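You operate a simulated robot arm through the tools that you are given. There is no shell and no other tool.

The job below is to be done with a simulated robot arm. You get a single attempt, and the scene is never put back.

Task
Sweep the ledge crumbs into the dustpan and tip them into the black tote.
Fine: put the brush and dustpan back and shut the lid. Set down upright: pink brush. What is to be rubbed or washed off counts as gone when no trace of it is left.

Only the result counts: the job must be done as asked and must still hold three seconds after the hand-in. Knocking over, shifting, dropping, spilling or breaking anything else fails it. A push-on lid holds only when it is set on centred and level and pressed home; a screw cap is set on level and turned clockwise until tight.

Robot
A 6-joint arm with a two-finger parallel gripper, fixed in place. Base frame: the origin is at the foot of the arm, x ahead of it, y to its left, z up; the work surface is at about z = 0.52. Units: m, rad, N and s.
With the tool pointing down near the work surface it reaches from about 0.1 to 0.56 m from the base axis. Its first joint turns from -1.152 to 1.152 rad. Payload 2.7 kg.
The TCP is the grasp point between the finger pads, 0.023 m short of the fingertips. In the tool frame z runs along the fingers and y along their closing line. The gripper opens to 0.094 m. The fingers are 0.038 m wide and 0.01 m thick; the gripper's body (0.054 by 0.096 m) begins 0.039 m behind the TCP.
Orientation is that of the tool frame in the base frame, as a unit quaternion [x, y, z, w]. With the fingers straight down and closing along the base's y, the tool's x points along the base's -x, its y along +y and its z along -z.

Tools
- The arm moves only by the tool servo_tool. Its argument "steps" is a list of rows, each an object (a shift or turn left out is 0, a gripper value left out holds the last) with "hand": the finger opening in m, from 0 to 0.094; "delta_pos": the shift along the tool's x, y, z in m, a list of three; "turn": the turn, a rotation vector about the tool's x, y, z in rad, a list of three. In form: [{"hand": hand, "delta_pos": [x, y, z], "turn": [rx, ry, rz]}, ...]. A call has 1 to 20 rows; each row shifts and turns the commanded pose from where the row before left it, along the tool's axes as they then stand. A row lasts 0.2 s, in which the tool goes at most 0.05 m and 0.15 rad; a call with a longer step from one row to the next is refused whole, and so is a gripper value outside its range. A pose out of reach is approached as far as the arm can. The call stops where the force on the tool passes 70 N (or 10 N more than at its start, if that is more) or the arm is blocked; 0.2 s more then pass. Each finger travels about 0.045 m/s and halts on what it meets, pressing with about 43 N; the grip force reading is that of the motor and also rises with nothing between the fingers. The clock runs only during rows and for 0.2 s after the last one: add rows that do not move to give the fingers time. The reply holds the time, the measured pose of the TCP, the force on the tool along the base axes, the opening and the grip force, in the units named above and with some noise, with the torque about the TCP (base axes, N m) and any sound that the robot's microphone picked up.
- Cameras (640 x 400 px; columns grow to the right, rows downward): "scene" is fixed at [0.0766, -0.4425, 1.3899]; the picture's right is [0.71, -0.71, 0.00], its down [-0.50, -0.50, -0.70] and it looks along [0.50, 0.50, -0.71] (base axes); focal length 310 px, centre (320, 200). "wrist" rides on the gripper at [0.086, 0.016, -0.074] in the tool frame; the picture's right is [-0.18, 0.98, 0.00], its down [-0.58, -0.11, -0.81] and it looks along [-0.79, -0.15, 0.59] (tool axes); focal length 243 px, centre (320, 200). There is no depth. A picture from a camera that has moved, and an enlarged one, comes with that camera's place and axes in the base frame and with its lens.
- snapshot(camera): a new picture of that camera. The clock stands still meanwhile.
- enlarge(camera, box): a new picture of the part [left, top, right, bottom] of that camera's present view, enlarged. The clock stands still meanwhile.
- sign_off(): hands the job in; it is judged then, once.

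Nothing tells you positions but the pictures and the camera data. Unless the task says otherwise, let go and move clear before handing in.

The tools are called after "Emit:" by a JSON object that holds its "fn" and its "kwargs". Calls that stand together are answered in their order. servo_tool: Moves the arm, as the interface text tells. Its arguments: {"type":"object","properties":{"steps":{"type":"array","items":{"type":"object","properties":{"hand":{"type":"number"},"delta_pos":{"type":"array","items":{"type":"number"}},"turn":{"type":"array","items":{"type":"number"}}}}}},"required":["steps"]} The other tools are called the same way: snapshot (camera) takes a picture; enlarge (camera, box) takes an enlarged picture of a part of a camera's view; sign_off () hands the job in.

At the start:

```text
time: 0.0
ee_pos: [0.333, 0.1339, 1.0235]
ee_rot: [0.0, 1.0, 0.0, 0.001]
contact_force: [0.2, 0.2, 0.3]
torque: [0.03, -0.01, 0.01]
grip_width: 0.094
grip_force: 0.1
```

scene: 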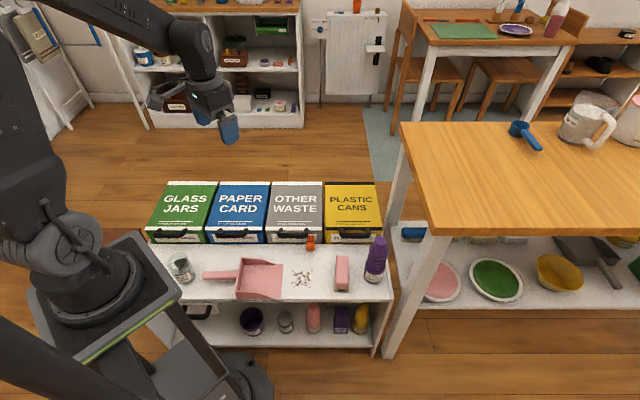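
wrist: 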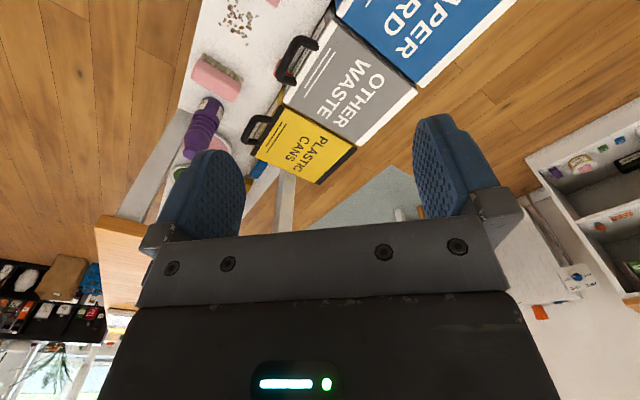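

I see a white ledge with a pink dustpan, a pile of crumbs, a pink brush, and coloured bins behind it. I'll zoom in to find the black tote and the details of each item before moving.

Emit:
{"fn": "enlarge", "kwargs": {"camera": "scene", "box": [140, 220, 300, 320]}}

Emit:
{"fn": "enlarge", "kwargs": {"camera": "scene", "box": [260, 220, 420, 320]}}

Emit:
{"fn": "enlarge", "kwargs": {"camera": "scene", "box": [140, 290, 300, 390]}}

Emit:
{"fn": "enlarge", "kwargs": {"camera": "scene", "box": [140, 170, 400, 332]}}

Emit:
{"fn": "enlarge", "kwargs": {"camera": "scene", "box": [260, 290, 420, 390]}}

```text
4.00 times, centred on (220, 270) of scene
camera zoom: at [0.0766, -0.4425, 1.3899], right [0.71, -0.71, 0.0], down [-0.5, -0.5, -0.7], along [0.5, 0.5, -0.71], focal length 1241 px, centre (720, -80)
```

zoom: 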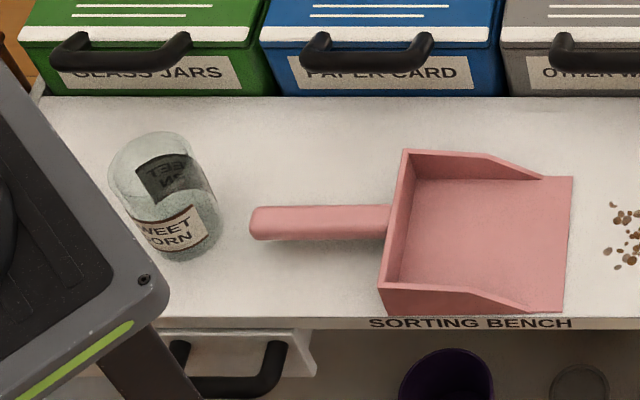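

```text
4.00 times, centred on (340, 270) of scene
camera zoom: at [0.0766, -0.4425, 1.3899], right [0.71, -0.71, 0.0], down [-0.5, -0.5, -0.7], along [0.5, 0.5, -0.71], focal length 1241 px, centre (240, -80)
```

zoom: 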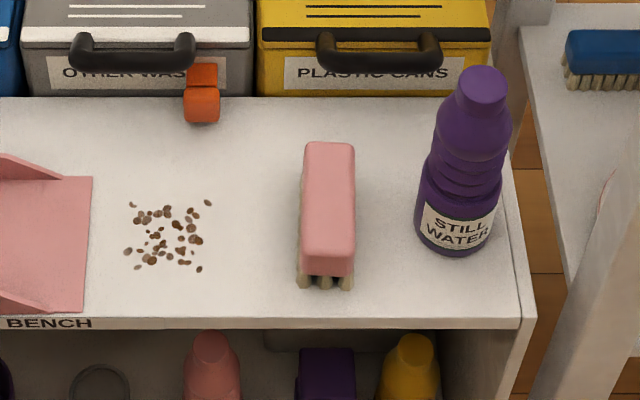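

```text
4.00 times, centred on (220, 340) of scene
camera zoom: at [0.0766, -0.4425, 1.3899], right [0.71, -0.71, 0.0], down [-0.5, -0.5, -0.7], along [0.5, 0.5, -0.71], focal length 1241 px, centre (720, -360)
```

zoom: 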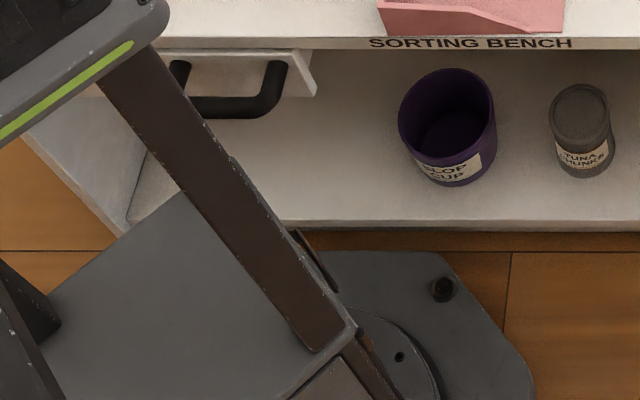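

```text
2.46 times, centred on (270, 251) of scene
camera zoom: at [0.0766, -0.4425, 1.3899], right [0.71, -0.71, 0.0], down [-0.5, -0.5, -0.7], along [0.5, 0.5, -0.71], focal length 764 px, centre (443, 74)
```

zoom: 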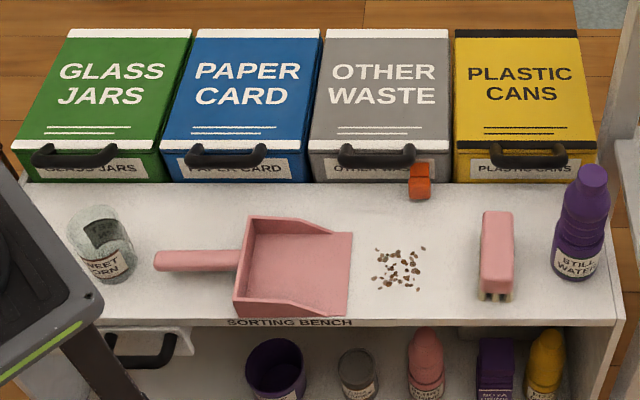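

```text
4.00 times, centred on (340, 340) of scene
camera zoom: at [0.0766, -0.4425, 1.3899], right [0.71, -0.71, 0.0], down [-0.5, -0.5, -0.7], along [0.5, 0.5, -0.71], focal length 1241 px, centre (240, -360)
```

zoom: 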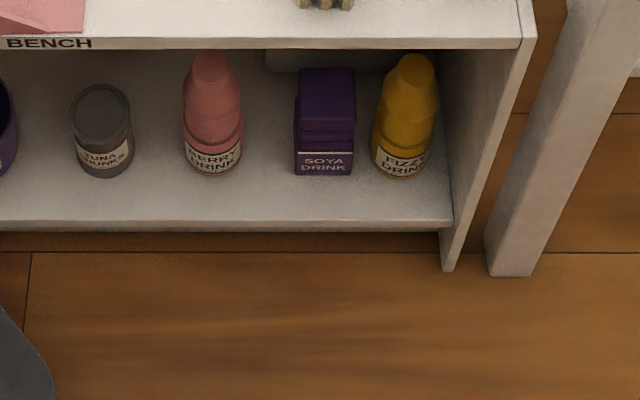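

The pink dustpan, crumbs and brush lie on the "sorting bench", which runs diagonally in the base frame. No black tote is visible yet, so I'll turn the wrist camera while the arm is high and look around.

Emit:
{"fn": "servo_tool", "kwargs": {"steps": [{"turn": [0, 0, -0.15]}, {"turn": [0, 0, -0.15]}, {"turn": [0, 0, -0.15]}, {"turn": [0, 0, -0.15]}, {"turn": [0, 0, -0.15]}, {"turn": [0, 0, -0.035]}]}}

Emit:
{"fn": "snapshot", "kwargs": {"camera": "wrist"}}

Emit:
{"fn": "snapshot", "kwargs": {"camera": "scene"}}

```text
time: 1.4
ee_pos: [0.3325, 0.1337, 1.0245]
ee_rot: [-0.383, 0.924, 0.001, 0.0]
contact_force: [0.4, 1.1, -0.1]
torque: [-0.02, 0.02, 0.0]
grip_width: 0.0941
grip_force: 0.1
```

```text
taken
camera wrist: at [0.2595, 0.0837, 1.0987], right [-0.57, 0.82, 0.0], down [0.49, 0.33, 0.81], along [0.66, 0.46, -0.59], focal length 243 px, centre (320, 200)
```

wrist: 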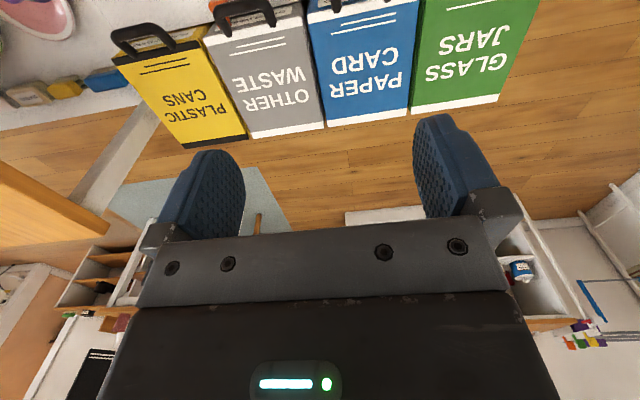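

```text
taken
```

scene: 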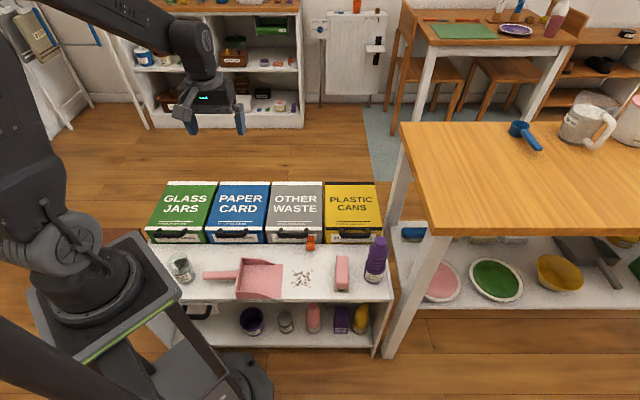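

The wrist camera now faces across the bench; the four bins are green, blue, grey and yellow. I'll keep turning to look to the left and behind for a black tote.

Emit:
{"fn": "servo_tool", "kwargs": {"steps": [{"turn": [0, 0, -0.15]}, {"turn": [0, 0, -0.15]}, {"turn": [0, 0, -0.15]}, {"turn": [0, 0, -0.15]}, {"turn": [0, 0, -0.15]}, {"turn": [0, 0, -0.15]}, {"turn": [0, 0, -0.15]}, {"turn": [0, 0, -0.15]}]}}

Emit:
{"fn": "snapshot", "kwargs": {"camera": "wrist"}}

```text
time: 3.2
ee_pos: [0.3337, 0.1331, 1.022]
ee_rot: [0.838, -0.546, -0.001, 0.0]
contact_force: [0.2, -0.2, 0.4]
torque: [0.01, 0.04, -0.02]
grip_width: 0.094
grip_force: 0.2
```

```text
taken
camera wrist: at [0.3521, 0.0475, 1.0981], right [-0.97, -0.23, 0.0], down [-0.14, 0.58, 0.81], along [-0.18, 0.79, -0.59], focal length 243 px, centre (320, 200)
```

wrist: 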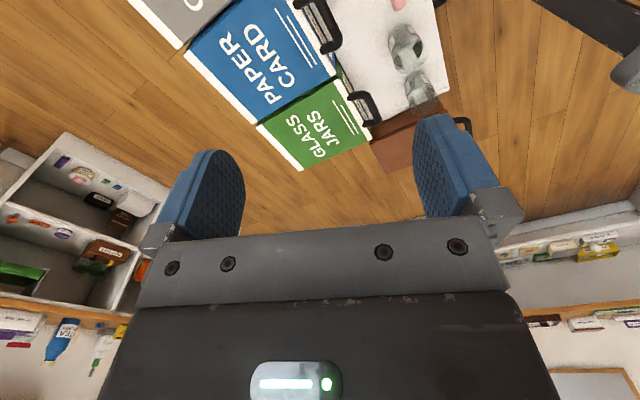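

There is something brown with a black handle at the left end of the bench. I'll enlarge it.

Emit:
{"fn": "enlarge", "kwargs": {"camera": "wrist", "box": [280, 0, 520, 190]}}

Emit:
{"fn": "enlarge", "kwargs": {"camera": "wrist", "box": [0, 130, 180, 350]}}

Emit:
{"fn": "enlarge", "kwargs": {"camera": "wrist", "box": [480, 0, 640, 100]}}

```text
2.11 times, centred on (400, 95) of wrist
camera zoom: at [0.3521, 0.0475, 1.0981], right [-0.97, -0.23, 0.0], down [-0.14, 0.58, 0.81], along [-0.18, 0.79, -0.59], focal length 511 px, centre (152, 421)
```

zoom: 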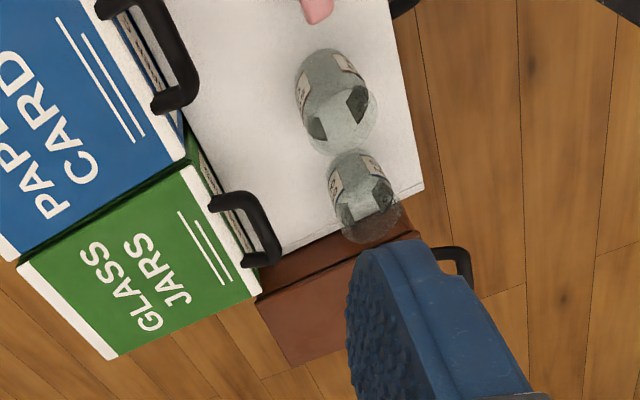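

```text
1.82 times, centred on (90, 240) of wrist
camera zoom: at [0.3521, 0.0475, 1.0981], right [-0.97, -0.23, 0.0], down [-0.14, 0.58, 0.81], along [-0.18, 0.79, -0.59], focal length 441 px, centre (738, 127)
```

zoom: 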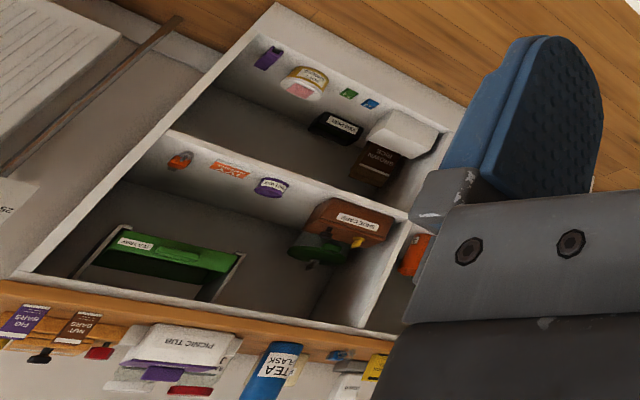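

```text
4.00 times, centred on (560, 50) of wrist
camera zoom: at [0.3521, 0.0475, 1.0981], right [-0.97, -0.23, 0.0], down [-0.14, 0.58, 0.81], along [-0.18, 0.79, -0.59], focal length 970 px, centre (-640, 800)
```

zoom: 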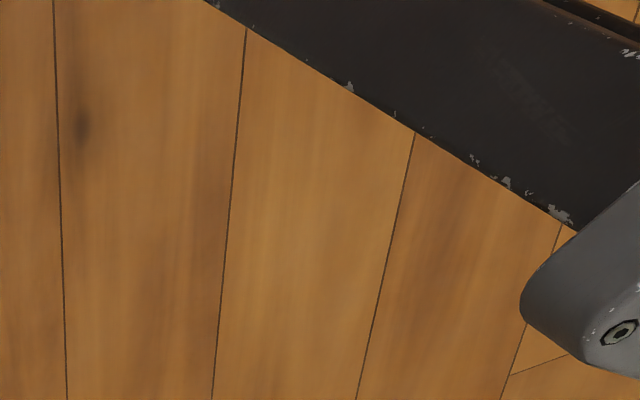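

I see two glass jars, a brown bin at the bench's left end, and no black tote so far. I'll turn back the other way to look to the right side.

Emit:
{"fn": "servo_tool", "kwargs": {"steps": [{"turn": [0, 0, 0.15]}, {"turn": [0, 0, 0.15]}, {"turn": [0, 0, 0.15]}, {"turn": [0, 0, 0.15]}, {"turn": [0, 0, 0.15]}, {"turn": [0, 0, 0.15]}, {"turn": [0, 0, 0.15]}, {"turn": [0, 0, 0.15]}, {"turn": [0, 0, 0.15]}, {"turn": [0, 0, 0.15]}, {"turn": [0, 0, 0.15]}, {"turn": [0, 0, 0.15]}, {"turn": [0, 0, 0.15]}, {"turn": [0, 0, 0.15]}, {"turn": [0, 0, 0.15]}, {"turn": [0, 0, 0.15]}, {"turn": [0, 0, 0.15]}, {"turn": [0, 0, 0.15]}]}}

Emit:
{"fn": "snapshot", "kwargs": {"camera": "wrist"}}

```text
time: 7.0
ee_pos: [0.3326, 0.1335, 1.0237]
ee_rot: [0.352, 0.936, 0.0, 0.001]
contact_force: [-0.8, -0.6, -0.3]
torque: [-0.03, 0.02, 0.01]
grip_width: 0.0939
grip_force: 0.0
```

```text
taken
camera wrist: at [0.2772, 0.2035, 1.0987], right [0.78, 0.62, 0.0], down [0.37, -0.46, 0.81], along [0.5, -0.63, -0.59], focal length 243 px, centre (320, 200)
```

wrist: 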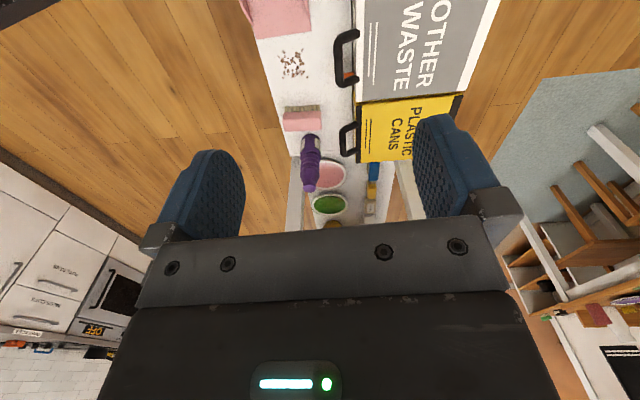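

No black tote on the right either. I'll move the hand in front of the bench and lower, to look underneath it and at the bins' faces.

Emit:
{"fn": "servo_tool", "kwargs": {"steps": [{"turn": [0, 0, -0.15]}, {"turn": [0, 0, -0.15]}, {"turn": [0, 0, -0.15]}, {"turn": [0, 0, -0.15]}, {"turn": [0, 0, -0.15]}, {"turn": [0, 0, -0.15]}, {"turn": [0, 0, -0.15]}, {"turn": [0, 0, -0.15]}, {"turn": [0, 0, -0.15]}, {"turn": [0, 0, -0.15]}, {"delta_pos": [0.028, -0.016, 0.022]}, {"delta_pos": [0.028, -0.016, 0.022]}, {"delta_pos": [0.028, -0.016, 0.022]}, {"delta_pos": [0.028, -0.016, 0.022]}, {"delta_pos": [0.028, -0.016, 0.022]}, {"delta_pos": [0.028, -0.016, 0.022]}, {"delta_pos": [0.028, -0.016, 0.022]}, {"delta_pos": [0.028, -0.016, 0.022]}, {"delta_pos": [0.028, -0.016, 0.022]}, {"delta_pos": [0.028, -0.016, 0.022]}]}}

Emit:
{"fn": "snapshot", "kwargs": {"camera": "wrist"}}

Emit:
{"fn": "snapshot", "kwargs": {"camera": "scene"}}

```text
time: 11.2
ee_pos: [0.2467, -0.1752, 0.8038]
ee_rot: [-0.383, 0.924, 0.0, 0.0]
contact_force: [0.0, -0.1, 0.0]
torque: [0.0, 0.01, 0.0]
grip_width: 0.094
grip_force: 0.0
```

```text
taken
camera wrist: at [0.173, -0.2256, 0.8794], right [-0.57, 0.82, 0.0], down [0.49, 0.33, 0.81], along [0.67, 0.46, -0.59], focal length 243 px, centre (320, 200)
```

wrist: 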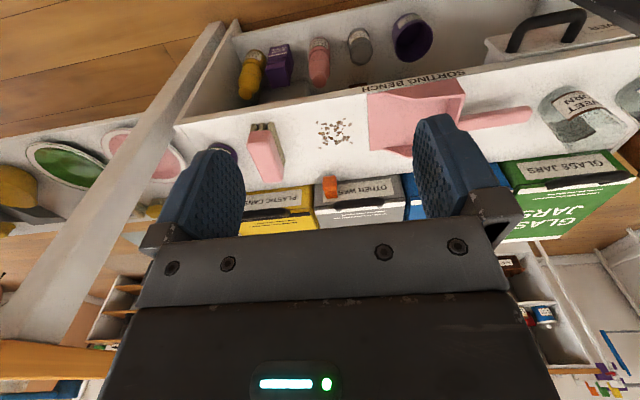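

```text
taken
```

scene: 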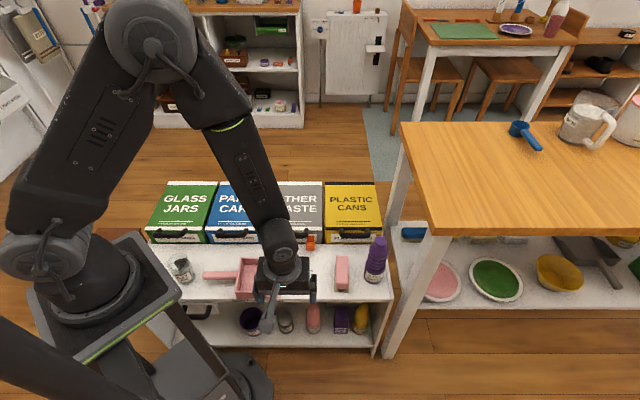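

There's a white drawer or box under the bench with a black handle and a label. I'll enlarge it, along with the fronts of the bins.

Emit:
{"fn": "enlarge", "kwargs": {"camera": "wrist", "box": [440, 0, 640, 125]}}

Emit:
{"fn": "enlarge", "kwargs": {"camera": "wrist", "box": [230, 60, 440, 240]}}

Emit:
{"fn": "enlarge", "kwargs": {"camera": "wrist", "box": [480, 90, 640, 290]}}

```text
3.20 times, centred on (540, 62) of wrist
camera zoom: at [0.173, -0.2256, 0.8794], right [-0.57, 0.82, 0.0], down [0.49, 0.33, 0.81], along [0.67, 0.46, -0.59], focal length 776 px, centre (-384, 640)
```

zoom: 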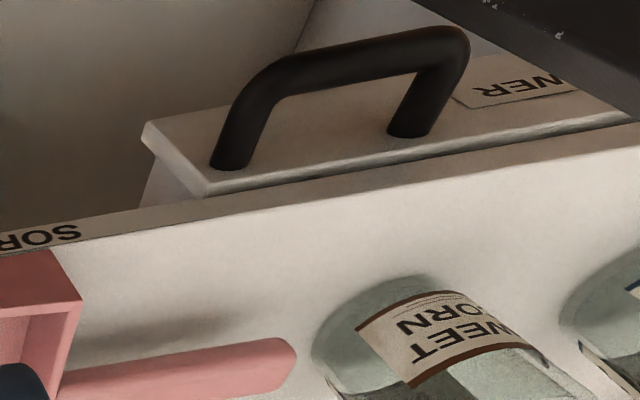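

```text
2.22 times, centred on (335, 150) of wrist
camera zoom: at [0.173, -0.2256, 0.8794], right [-0.57, 0.82, 0.0], down [0.49, 0.33, 0.81], along [0.67, 0.46, -0.59], focal length 539 px, centre (287, 311)
```

zoom: 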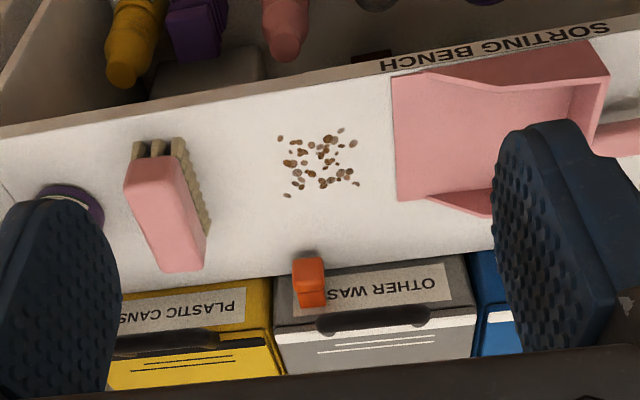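

```text
2.00 times, centred on (560, 190) of wrist
camera zoom: at [0.173, -0.2256, 0.8794], right [-0.57, 0.82, 0.0], down [0.49, 0.33, 0.81], along [0.67, 0.46, -0.59], focal length 485 px, centre (-160, 220)
```

zoom: 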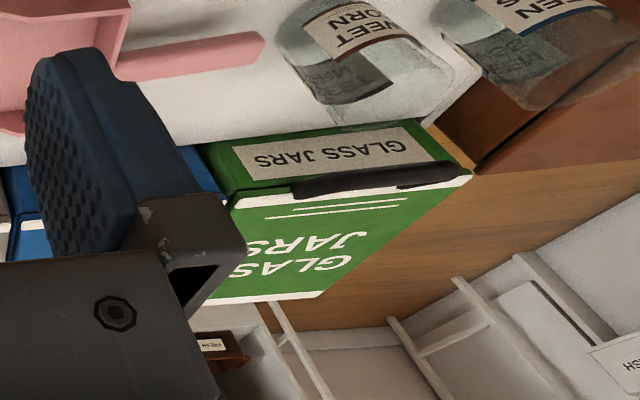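

The label reads "...WER" (probably "DRAWER"). I'll turn the camera left to read it and to see what stands at the bench's left end.

Emit:
{"fn": "servo_tool", "kwargs": {"steps": [{"turn": [0, 0, -0.15]}, {"turn": [0, 0, -0.15]}, {"turn": [0, 0, -0.15]}, {"turn": [0, 0, -0.15]}, {"turn": [0, 0, -0.15], "delta_pos": [0, 0, 0.03]}, {"delta_pos": [0, 0, 0.04]}]}}

Emit:
{"fn": "snapshot", "kwargs": {"camera": "wrist"}}

```text
time: 12.6
ee_pos: [0.249, -0.1769, 0.7326]
ee_rot: [-0.695, 0.719, 0.0, 0.0]
contact_force: [-0.5, 0.5, -0.6]
torque: [-0.01, 0.0, 0.0]
grip_width: 0.094
grip_force: 0.0
```

```text
taken
camera wrist: at [0.2284, -0.2633, 0.8076], right [-0.98, 0.22, 0.0], down [0.13, 0.58, 0.81], along [0.18, 0.79, -0.59], focal length 243 px, centre (320, 200)
```

wrist: 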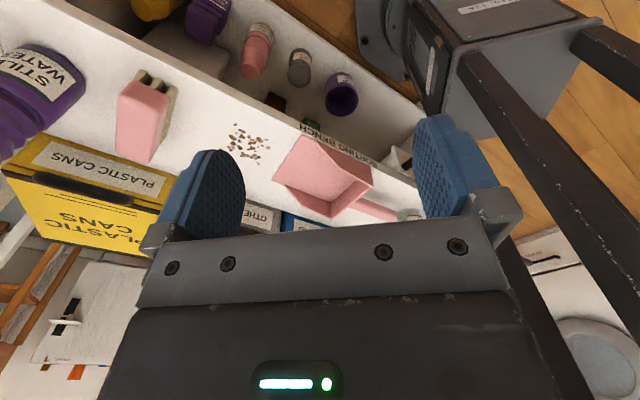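

The robot pedestal is on that side and there is no tote there. I'll rise and move over the left end of the bench to look at the brown bin and its surroundings.

Emit:
{"fn": "servo_tool", "kwargs": {"steps": [{"delta_pos": [0, 0, -0.05]}, {"delta_pos": [0, 0, -0.05]}, {"delta_pos": [0, 0, -0.05]}, {"delta_pos": [0, 0, -0.05]}, {"delta_pos": [0, 0, -0.05]}, {"delta_pos": [0, 0, -0.05]}, {"delta_pos": [-0.0477, 0.0063, 0]}, {"delta_pos": [-0.0477, 0.0063, 0]}, {"delta_pos": [-0.0477, 0.0063, 0]}, {"delta_pos": [-0.0477, 0.0063, 0]}, {"delta_pos": [-0.0477, 0.0063, 0]}, {"delta_pos": [-0.0477, 0.0063, 0]}, {"delta_pos": [-0.0477, 0.0063, 0]}, {"delta_pos": [-0.0477, 0.0063, 0]}, {"delta_pos": [-0.0477, 0.0063, 0]}, {"delta_pos": [-0.0477, 0.0063, 0]}, {"delta_pos": [-0.0477, 0.0063, 0]}]}}

Emit:
{"fn": "snapshot", "kwargs": {"camera": "wrist"}}

Emit:
{"fn": "snapshot", "kwargs": {"camera": "scene"}}

```text
time: 16.2
ee_pos: [0.2212, 0.3378, 1.031]
ee_rot: [-0.694, 0.72, 0.001, -0.001]
contact_force: [-0.3, 0.9, -1.3]
torque: [0.0, 0.01, 0.01]
grip_width: 0.094
grip_force: 0.0
out of reach, approached as far as the arm can: row 17
```

```text
taken
camera wrist: at [0.2008, 0.2535, 1.1064], right [-0.98, 0.22, 0.0], down [0.13, 0.58, 0.81], along [0.18, 0.79, -0.59], focal length 243 px, centre (320, 200)
```

wrist: 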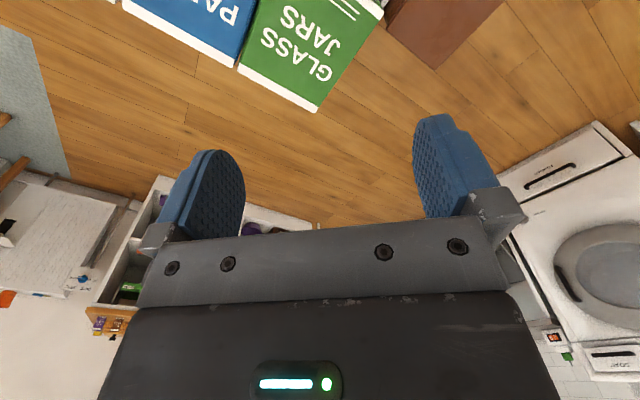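

```text
taken
```

scene: 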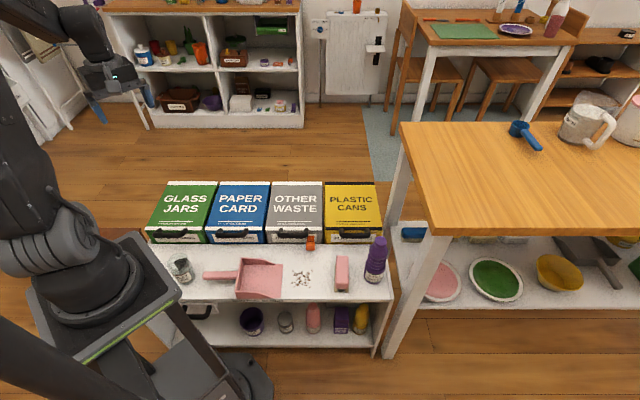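

The brown bin is at the top edge of this view. I'll turn further left and tilt the camera downwards to see it fully.

Emit:
{"fn": "servo_tool", "kwargs": {"steps": [{"turn": [0, 0, -0.15]}, {"turn": [0, 0, -0.15]}, {"turn": [0, 0, -0.15]}, {"turn": [0, 0, -0.15]}, {"turn": [0, 0.15, 0]}, {"turn": [0, 0.15, 0]}, {"turn": [0, 0.15, 0]}, {"turn": [0, 0.15, 0]}]}}

Emit:
{"fn": "snapshot", "kwargs": {"camera": "wrist"}}

```text
time: 18.0
ee_pos: [0.2907, 0.3026, 1.033]
ee_rot: [0.836, -0.461, 0.261, 0.143]
contact_force: [0.4, 0.7, 0.4]
torque: [0.02, 0.0, -0.02]
grip_width: 0.0939
grip_force: 0.0
out of reach, approached as far as the arm can: row 5, 6, 7, 8
```

```text
taken
camera wrist: at [0.2907, 0.2705, 1.1443], right [-0.91, -0.4, -0.1], down [-0.41, 0.85, 0.34], along [-0.04, 0.35, -0.94], focal length 243 px, centre (320, 200)
```

wrist: 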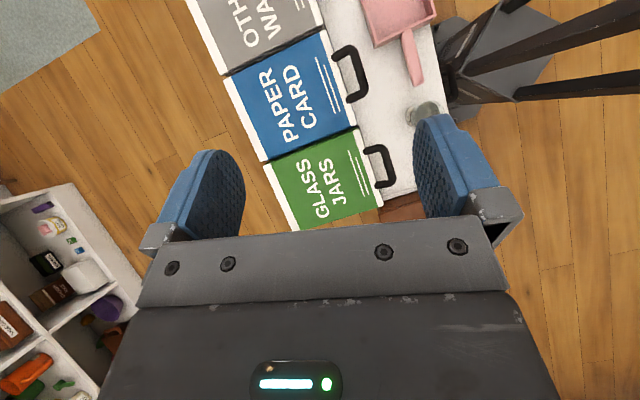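

The wrist view shows only the four bins plus the brown box at the left end. I'll close the fingers for a clearer view and look at the brown box from another angle.

Emit:
{"fn": "servo_tool", "kwargs": {"steps": [{"turn": [0, -0.15, 0], "hand": 0.0}, {"turn": [0, -0.15, 0]}, {"turn": [0, -0.15, 0]}, {"turn": [0, -0.15, 0]}, {"turn": [0, 0, 0]}]}}

Emit:
{"fn": "snapshot", "kwargs": {"camera": "wrist"}}

```text
time: 19.2
ee_pos: [0.2896, 0.3027, 1.0319]
ee_rot: [0.876, -0.482, 0.0, 0.0]
contact_force: [0.1, -0.4, 1.3]
torque: [0.01, 0.0, 0.02]
grip_width: 0.0
grip_force: 13.4
```

```text
taken
camera wrist: at [0.3206, 0.2217, 1.1078], right [-0.93, -0.37, 0.0], down [-0.22, 0.55, 0.81], along [-0.3, 0.75, -0.59], focal length 243 px, centre (320, 200)
```

wrist: 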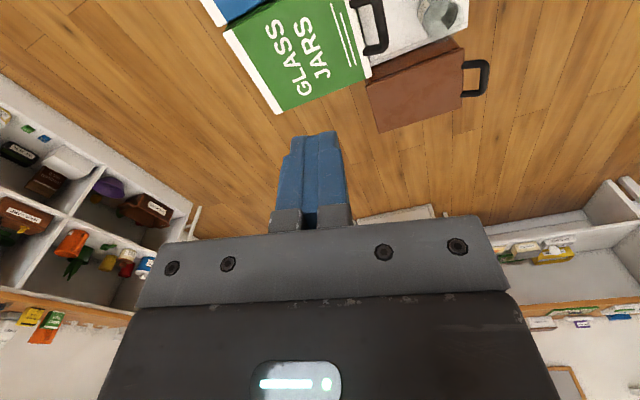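

Now I can see the brown bin with a black handle at the left end. I'll enlarge it.

Emit:
{"fn": "enlarge", "kwargs": {"camera": "wrist", "box": [340, 0, 540, 140]}}

```text
2.86 times, centred on (440, 70) of wrist
camera zoom: at [0.3206, 0.2217, 1.1078], right [-0.93, -0.37, 0.0], down [-0.22, 0.55, 0.81], along [-0.3, 0.75, -0.59], focal length 693 px, centre (-23, 571)
```

zoom: 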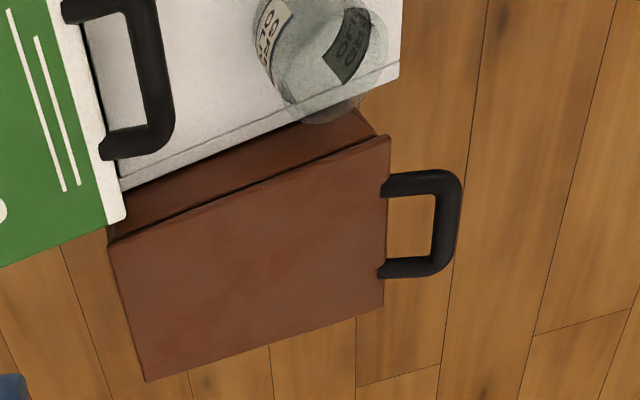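

The fifth bin is brown, not black. I'll go back in front of the bench, low, and look horizontally beneath it and along the bins for anything black.

Emit:
{"fn": "servo_tool", "kwargs": {"steps": [{"turn": [0, 0, 0.15]}, {"turn": [0, 0, 0.15]}, {"turn": [0, 0, 0.15]}, {"turn": [0, 0, 0.15]}, {"turn": [0, 0, 0.15]}, {"turn": [0, 0, 0.15]}, {"turn": [0, 0, 0.15]}, {"turn": [0, 0, 0.15]}, {"turn": [0, 0, 0.15]}, {"delta_pos": [0.0369, -0.0309, 0]}, {"delta_pos": [0.0369, -0.0309, 0]}, {"delta_pos": [0.0369, -0.0309, 0]}, {"delta_pos": [0.0369, -0.0309, 0]}, {"delta_pos": [0.0369, -0.0309, 0]}, {"delta_pos": [0.0369, -0.0309, 0]}, {"delta_pos": [0.0369, -0.0309, 0]}, {"delta_pos": [0.0369, -0.0309, 0]}, {"delta_pos": [0.0369, -0.0309, 0]}, {"delta_pos": [0.0369, -0.0309, 0]}]}}

Emit:
{"fn": "servo_tool", "kwargs": {"steps": [{"delta_pos": [0, 0, 0.05]}, {"delta_pos": [0, 0, 0.05]}, {"delta_pos": [0, 0, 0.05]}, {"delta_pos": [0, 0, 0.05]}, {"delta_pos": [0, 0, 0.05]}, {"delta_pos": [0, 0, 0.05]}, {"delta_pos": [0, 0, 0.05]}, {"turn": [0, -0.15, 0]}, {"turn": [0, -0.15, 0]}, {"turn": [0, -0.15, 0]}]}}

Emit:
{"fn": "snapshot", "kwargs": {"camera": "wrist"}}

```text
time: 23.2
ee_pos: [0.2442, -0.1757, 1.0321]
ee_rot: [-0.383, 0.924, 0.0, 0.001]
contact_force: [-0.5, -0.1, 0.4]
torque: [0.04, -0.04, -0.02]
grip_width: 0.0
grip_force: 42.3
```

```text
time: 25.4
ee_pos: [0.246, -0.1748, 0.6831]
ee_rot: [-0.371, 0.901, 0.086, 0.207]
contact_force: [1.1, 0.7, -0.6]
torque: [0.01, 0.01, -0.01]
grip_width: 0.0
grip_force: 42.8
```

```text
taken
camera wrist: at [0.1549, -0.2399, 0.7118], right [-0.58, 0.81, 0.08], down [0.2, 0.04, 0.98], along [0.79, 0.58, -0.19], focal length 243 px, centre (320, 200)
```

wrist: 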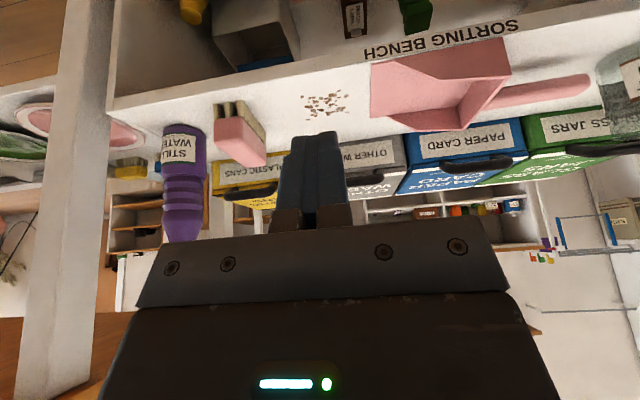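

There's an open box-shaped container under the bench top. I'll enlarge that region.

Emit:
{"fn": "enlarge", "kwargs": {"camera": "wrist", "box": [150, 0, 470, 120]}}

Emit:
{"fn": "enlarge", "kwargs": {"camera": "wrist", "box": [400, 60, 640, 220]}}

Emit:
{"fn": "enlarge", "kwargs": {"camera": "wrist", "box": [150, 90, 420, 230]}}

```text
2.00 times, centred on (310, 60) of wrist
camera zoom: at [0.1549, -0.2399, 0.7118], right [-0.58, 0.81, 0.08], down [0.2, 0.04, 0.98], along [0.79, 0.58, -0.19], focal length 485 px, centre (340, 480)
```

zoom: 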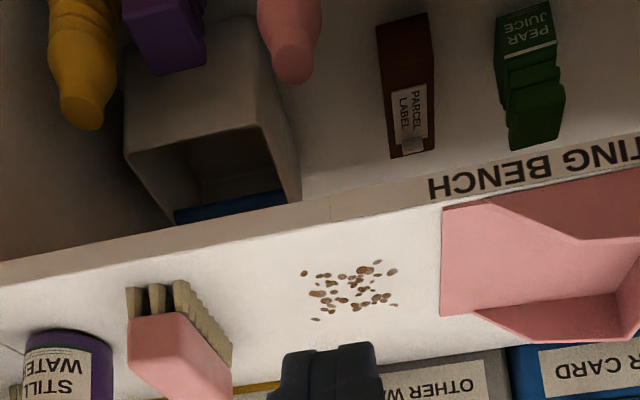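

```text
2.50 times, centred on (520, 140) of wrist
camera zoom: at [0.1549, -0.2399, 0.7118], right [-0.58, 0.81, 0.08], down [0.2, 0.04, 0.98], along [0.79, 0.58, -0.19], focal length 606 px, centre (-180, 350)
```

zoom: 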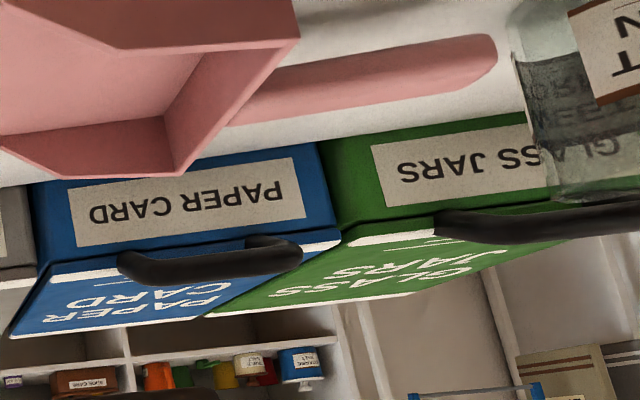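

```text
2.37 times, centred on (285, 160) of wrist
camera zoom: at [0.1549, -0.2399, 0.7118], right [-0.58, 0.81, 0.08], down [0.2, 0.04, 0.98], along [0.79, 0.58, -0.19], focal length 575 px, centre (403, 295)
```

zoom: 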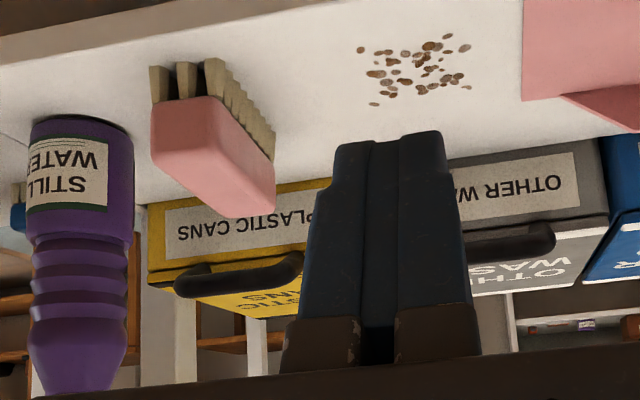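

Only small items and a pale open box are under the bench. I'll check the scene view again with the arm in this pose for spots that were hidden before.

Emit:
{"fn": "enlarge", "kwargs": {"camera": "scene", "box": [0, 0, 320, 200]}}

Emit:
{"fn": "enlarge", "kwargs": {"camera": "scene", "box": [0, 200, 320, 400]}}

Emit:
{"fn": "enlarge", "kwargs": {"camera": "scene", "box": [320, 0, 640, 200]}}

Emit:
{"fn": "enlarge", "kwargs": {"camera": "scene", "box": [320, 200, 640, 400]}}

```text
2.00 times, centred on (160, 100) of scene
camera zoom: at [0.0767, -0.4425, 1.3899], right [0.71, -0.71, 0.0], down [-0.5, -0.5, -0.7], along [0.5, 0.5, -0.71], focal length 621 px, centre (640, 400)
```

zoom: 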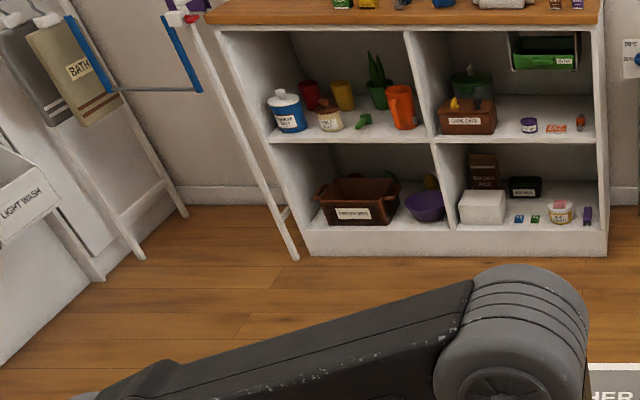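

```text
2.00 times, centred on (160, 300) of scene
camera zoom: at [0.0767, -0.4425, 1.3899], right [0.71, -0.71, 0.0], down [-0.5, -0.5, -0.7], along [0.5, 0.5, -0.71], focal length 621 px, centre (640, 0)
```

zoom: 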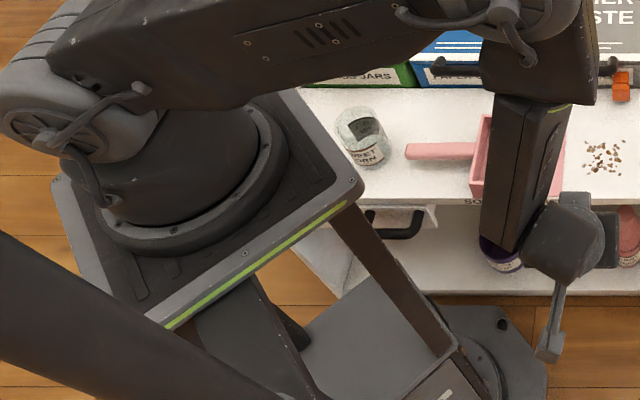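

```text
2.00 times, centred on (480, 100) of scene
camera zoom: at [0.0767, -0.4425, 1.3899], right [0.71, -0.71, 0.0], down [-0.5, -0.5, -0.7], along [0.5, 0.5, -0.71], focal length 621 px, centre (0, 400)
```

zoom: 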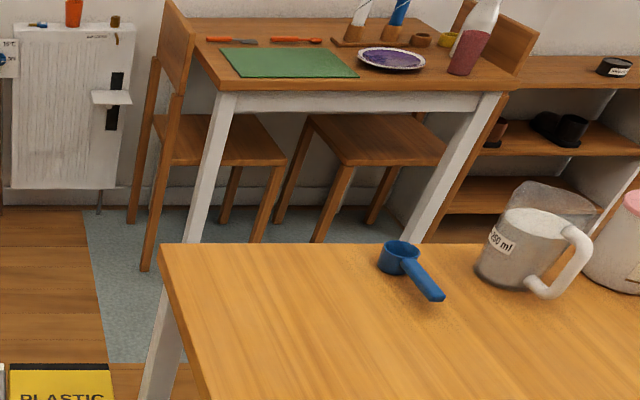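

```text
2.00 times, centred on (480, 300) of scene
camera zoom: at [0.0767, -0.4425, 1.3899], right [0.71, -0.71, 0.0], down [-0.5, -0.5, -0.7], along [0.5, 0.5, -0.71], focal length 621 px, centre (0, 0)
```

zoom: 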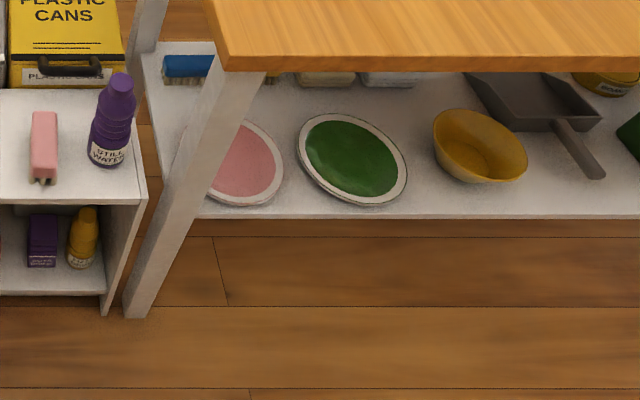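

Still nothing black. I'll turn the camera left in place to read the drawer's label and see what else is under the left half of the bench.

Emit:
{"fn": "servo_tool", "kwargs": {"steps": [{"turn": [0, 0.15, 0]}, {"turn": [0, 0.15, 0]}, {"turn": [0, 0.15, 0]}, {"turn": [0, 0, -0.15]}, {"turn": [0, 0, -0.15]}, {"turn": [0, 0, -0.15]}, {"turn": [0, 0, -0.1]}, {"turn": [0, -0.15, 0]}, {"turn": [0, -0.15, 0]}, {"turn": [0, -0.15, 0]}, {"turn": [0, -0.1, 0]}]}}

Emit:
{"fn": "snapshot", "kwargs": {"camera": "wrist"}}

```text
time: 27.8
ee_pos: [0.2475, -0.1788, 0.6831]
ee_rot: [-0.594, 0.757, 0.168, 0.214]
contact_force: [-0.4, 0.3, -0.2]
torque: [0.0, 0.01, -0.03]
grip_width: 0.0
grip_force: 42.7
out of reach, approached as far as the arm can: row 8
```

```text
taken
camera wrist: at [0.2039, -0.284, 0.7017], right [-0.92, 0.39, 0.1], down [0.12, 0.04, 0.99], along [0.38, 0.92, -0.09], focal length 243 px, centre (320, 200)
```

wrist: 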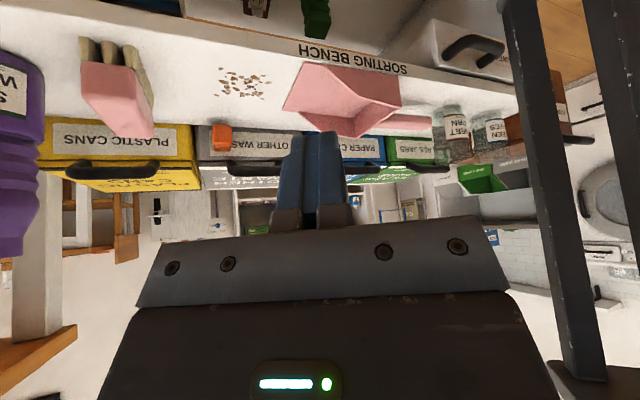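

Emit:
{"fn": "enlarge", "kwargs": {"camera": "wrist", "box": [370, 0, 530, 100]}}

Emit:
{"fn": "enlarge", "kwargs": {"camera": "wrist", "box": [340, 60, 600, 220]}}

Emit:
{"fn": "enlarge", "kwargs": {"camera": "wrist", "box": [30, 20, 310, 195]}}

```text
4.00 times, centred on (450, 50) of wrist
camera zoom: at [0.2039, -0.284, 0.7017], right [-0.92, 0.39, 0.1], down [0.12, 0.04, 0.99], along [0.38, 0.92, -0.09], focal length 970 px, centre (-200, 800)
```

zoom: 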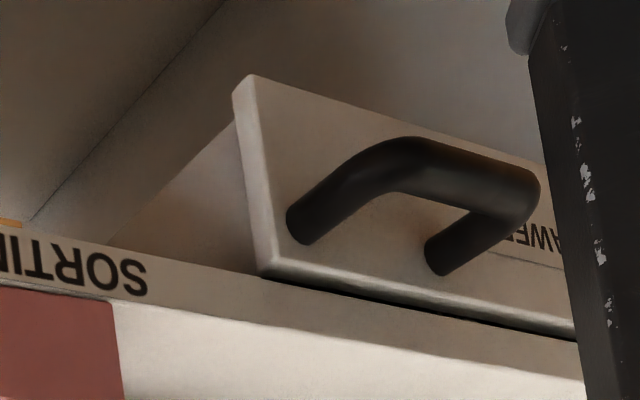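

```text
2.46 times, centred on (470, 140) of wrist
camera zoom: at [0.2039, -0.284, 0.7017], right [-0.92, 0.39, 0.1], down [0.12, 0.04, 0.99], along [0.38, 0.92, -0.09], focal length 597 px, centre (-49, 348)
```

zoom: 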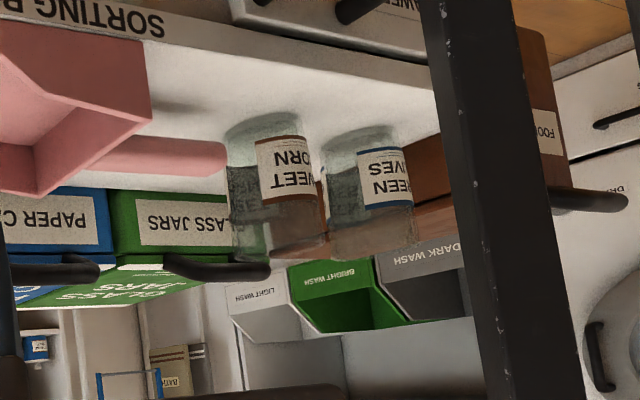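

```text
2.29 times, centred on (170, 108) of wrist
camera zoom: at [0.2039, -0.284, 0.7017], right [-0.92, 0.39, 0.1], down [0.12, 0.04, 0.99], along [0.38, 0.92, -0.09], focal length 555 px, centre (663, 411)
```

zoom: 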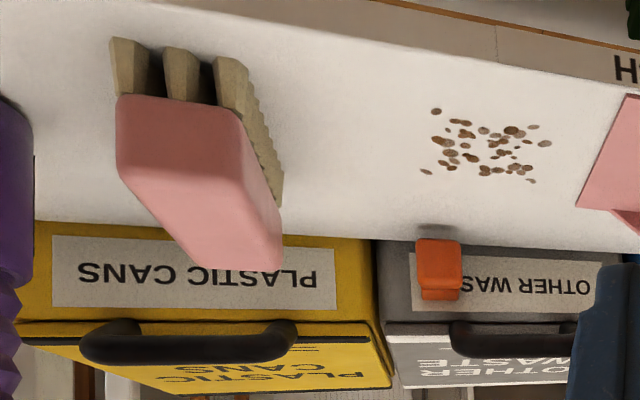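

The brown bin is labelled "FOO(D…)" and is out of reach, so the labelled bins are the "totes". The dark neutral (grey) OTHER WASTE tote, which carries an orange latch, is the best match so far. I'll get a close look at that latch and lid.

Emit:
{"fn": "enlarge", "kwargs": {"camera": "wrist", "box": [190, 110, 290, 190]}}

Emit:
{"fn": "enlarge", "kwargs": {"camera": "scene", "box": [260, 170, 390, 251]}}

```text
5.00 times, centred on (240, 150) of wrist
camera zoom: at [0.2039, -0.284, 0.7017], right [-0.92, 0.39, 0.1], down [0.12, 0.04, 0.99], along [0.38, 0.92, -0.09], focal length 1213 px, centre (720, 450)
```

zoom: 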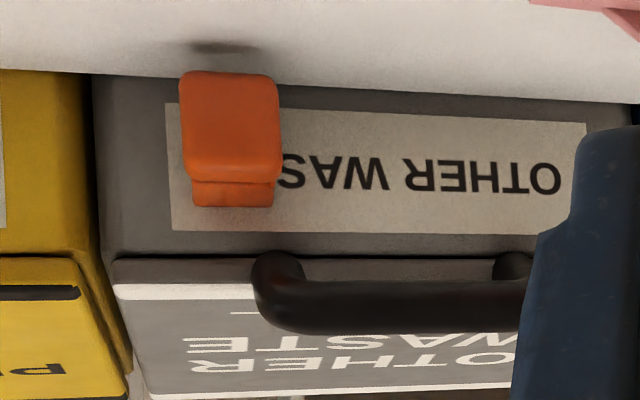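

```text
4.92 times, centred on (325, 210) of scene
camera zoom: at [0.0766, -0.4425, 1.3899], right [0.71, -0.71, 0.0], down [-0.5, -0.5, -0.7], along [0.5, 0.5, -0.71], focal length 1528 px, centre (295, 148)
```

zoom: 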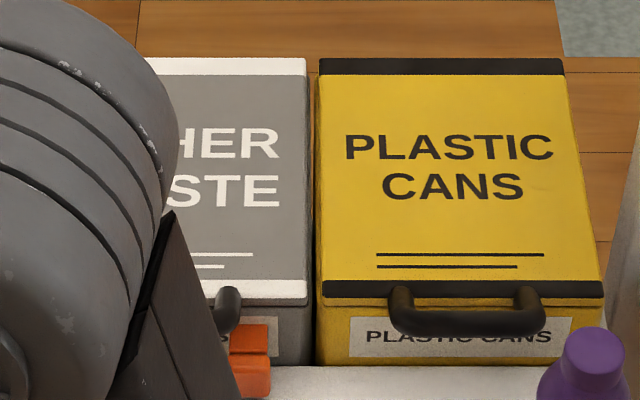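

The latch is an orange block on the front of the OTHER WASTE tote, just under its lid handle; PLASTIC CANS would be out of reach anyway. I'll straighten the tool and look at the latch from closer and above.

Emit:
{"fn": "servo_tool", "kwargs": {"steps": [{"turn": [0, 0.15, 0]}, {"turn": [0, 0.15, 0]}, {"turn": [0, 0.15, 0]}, {"turn": [0, 0.1, 0]}, {"turn": [0, 0, 0.15]}, {"turn": [0, 0, 0.15]}, {"turn": [0, 0, 0.15]}, {"delta_pos": [-0.03, -0.0, -0.04]}, {"delta_pos": [-0.03, -0.0, -0.04]}, {"delta_pos": [-0.03, 0, 0]}, {"delta_pos": [-0.03, 0, 0]}, {"delta_pos": [-0.03, 0, 0]}]}}

Emit:
{"fn": "snapshot", "kwargs": {"camera": "wrist"}}

```text
time: 30.4
ee_pos: [0.3429, -0.0637, 0.7642]
ee_rot: [-0.429, 0.903, 0.0, 0.0]
contact_force: [0.7, -0.3, 0.7]
torque: [-0.01, 0.0, -0.03]
grip_width: 0.0002
grip_force: 42.2
```

```text
taken
camera wrist: at [0.2737, -0.1204, 0.8393], right [-0.64, 0.77, 0.0], down [0.45, 0.38, 0.81], along [0.62, 0.52, -0.59], focal length 243 px, centre (320, 200)
```

wrist: 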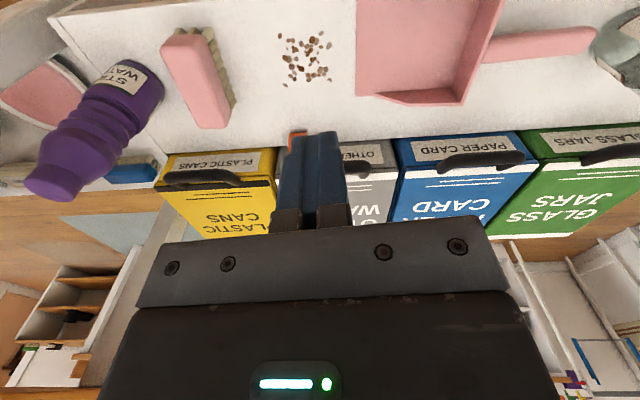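

The closed fingers hide the latch. I'll open them so I can see it between them.

Emit:
{"fn": "servo_tool", "kwargs": {"steps": [{"hand": 0.094}, {"turn": [0, 0, 0.1]}, {}, {}, {}, {}]}}

Emit:
{"fn": "enlarge", "kwargs": {"camera": "wrist", "box": [230, 90, 430, 230]}}

```text
time: 31.8
ee_pos: [0.3425, -0.0639, 0.7637]
ee_rot: [-0.382, 0.924, 0.0, 0.0]
contact_force: [0.0, -0.2, 0.3]
torque: [-0.02, 0.0, -0.02]
grip_width: 0.094
grip_force: 0.1
```

```text
2.86 times, centred on (330, 160) of wrist
camera zoom: at [0.2678, -0.1134, 0.8386], right [-0.56, 0.83, 0.0], down [0.49, 0.33, 0.81], along [0.67, 0.46, -0.59], focal length 693 px, centre (291, 314)
```

zoom: 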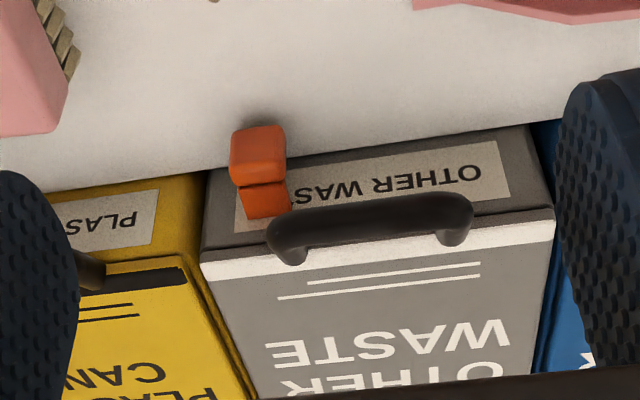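

I can see a small orange catch with a bigger block on the front of the grey tote. I'll look at it from the side to understand how it works.

Emit:
{"fn": "servo_tool", "kwargs": {"steps": [{"turn": [0, 0, 0.15]}, {"turn": [0, 0, 0.15]}, {"turn": [0, 0, 0.15]}, {"turn": [0, 0, 0.15]}, {"turn": [0, 0, 0.15]}, {"turn": [0, 0, 0.15]}, {"turn": [0, 0, 0.15]}, {"turn": [0, 0, 0.15]}, {"turn": [0, 0, 0.15]}, {"turn": [0, 0, 0.15]}, {"delta_pos": [0.025, 0.0243, 0.02]}, {"delta_pos": [0.025, 0.0243, 0.02]}, {"delta_pos": [0.025, 0.0243, 0.02]}, {"delta_pos": [0.025, 0.0243, 0.02]}, {"turn": [0, -0.15, 0]}, {"turn": [0, -0.15, 0]}, {"turn": [0, -0.1, 0]}]}}

Emit:
{"fn": "snapshot", "kwargs": {"camera": "wrist"}}

```text
time: 35.4
ee_pos: [0.3331, 0.0767, 0.6828]
ee_rot: [0.343, 0.918, -0.071, 0.187]
contact_force: [0.3, -0.2, -0.1]
torque: [-0.05, -0.01, 0.0]
grip_width: 0.0939
grip_force: 0.2
out of reach, approached as far as the arm can: row 15
```

```text
taken
camera wrist: at [0.2599, 0.1605, 0.7179], right [0.77, 0.63, 0.07], down [0.1, -0.23, 0.97], along [0.63, -0.74, -0.23], focal length 243 px, centre (320, 200)
```

wrist: 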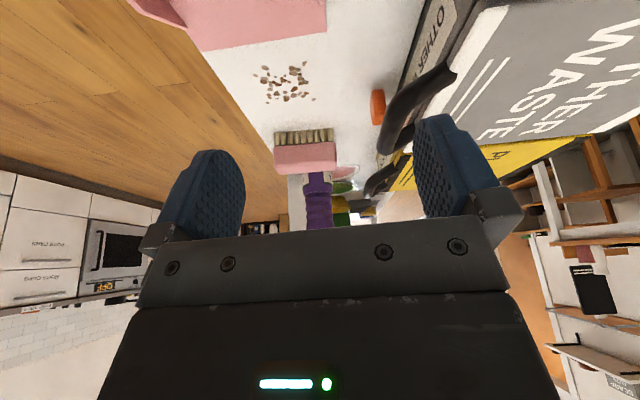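

Emit:
{"fn": "enlarge", "kwargs": {"camera": "wrist", "box": [320, 40, 480, 200]}}

Emit:
{"fn": "enlarge", "kwargs": {"camera": "wrist", "box": [220, 40, 380, 200]}}

```text
2.50 times, centred on (400, 120) of wrist
camera zoom: at [0.2599, 0.1605, 0.7179], right [0.77, 0.63, 0.07], down [0.1, -0.23, 0.97], along [0.63, -0.74, -0.23], focal length 606 px, centre (120, 400)
```

zoom: 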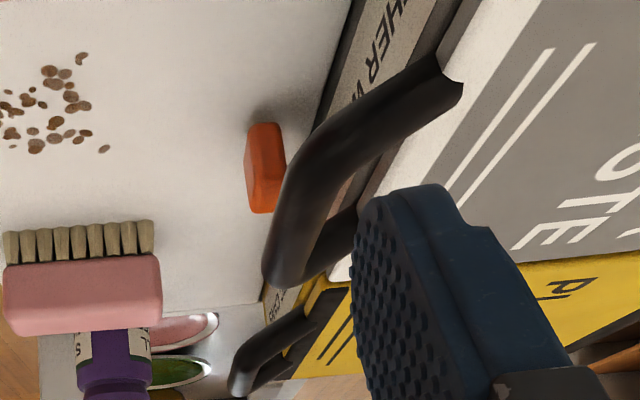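

```text
2.50 times, centred on (300, 120) of wrist
camera zoom: at [0.2599, 0.1605, 0.7179], right [0.77, 0.63, 0.07], down [0.1, -0.23, 0.97], along [0.63, -0.74, -0.23], focal length 606 px, centre (370, 400)
```

zoom: 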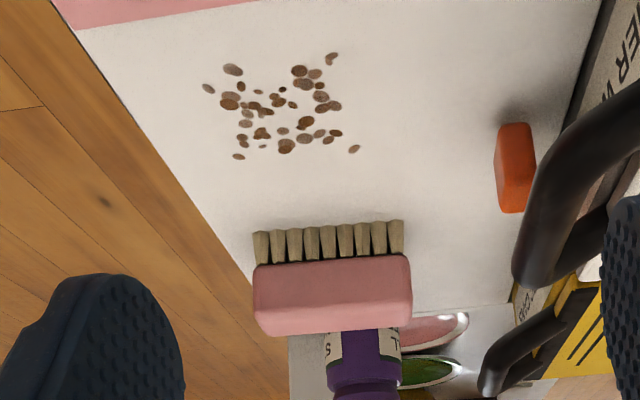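

The brush stands on its bristles with its long side across the ledge, crumbs lie between it and the pan's mouth. I'll take a straight-down view of the latch and lid handle to get their exact layout.

Emit:
{"fn": "servo_tool", "kwargs": {"steps": [{"turn": [0, 0.15, 0]}, {"turn": [0, 0.15, 0]}, {"turn": [0, 0.1, 0.07]}, {"delta_pos": [-0.04, 0, -0.02]}, {"delta_pos": [-0.04, 0, -0.02]}, {"delta_pos": [-0.04, 0, -0.02]}, {"delta_pos": [-0.04, 0, -0.02]}, {"turn": [0, 0.15, 0]}, {"turn": [0, 0.15, 0]}, {"turn": [0, 0.15, 0]}, {"turn": [0, 0.15, 0]}]}}

Emit:
{"fn": "snapshot", "kwargs": {"camera": "wrist"}}

```text
time: 37.8
ee_pos: [0.382, -0.0374, 0.7303]
ee_rot: [0.382, 0.924, -0.03, 0.022]
contact_force: [-0.1, -0.4, 0.3]
torque: [0.03, 0.02, -0.03]
grip_width: 0.0941
grip_force: 0.1
out of reach, approached as far as the arm can: row 3, 4, 5, 6, 7, 8, 9, 10, 11
```

```text
taken
camera wrist: at [0.3292, 0.0395, 0.799], right [0.82, 0.56, -0.03], down [0.32, -0.43, 0.84], along [0.47, -0.7, -0.54], focal length 243 px, centre (320, 200)
```

wrist: 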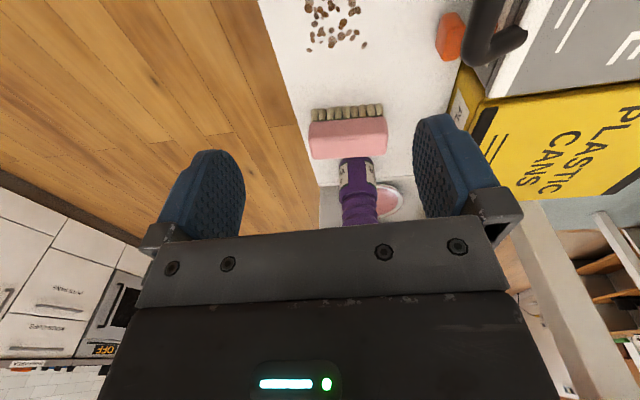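

The arm got stuck short of the last target (likely a wrist singularity), with nothing touched. I'll straighten the tool and retreat a little to recover.

Emit:
{"fn": "servo_tool", "kwargs": {"steps": [{"turn": [-0.0385, 0.0636, 0]}, {"delta_pos": [0, 0, -0.03]}, {"delta_pos": [0, 0, -0.03]}, {}]}}

Emit:
{"fn": "snapshot", "kwargs": {"camera": "scene"}}

```text
time: 38.8
ee_pos: [0.3714, -0.0343, 0.7862]
ee_rot: [0.381, 0.923, -0.038, 0.027]
contact_force: [0.4, 0.9, -0.7]
torque: [0.04, -0.02, -0.03]
grip_width: 0.0941
grip_force: 0.0
out of reach, approached as far as the arm can: row 1, 3
```

```text
taken
```

scene: 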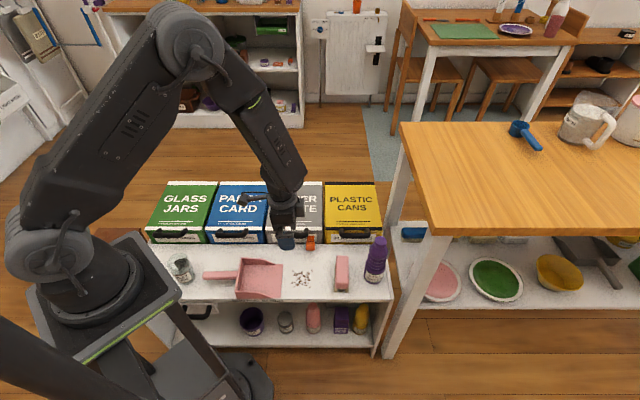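

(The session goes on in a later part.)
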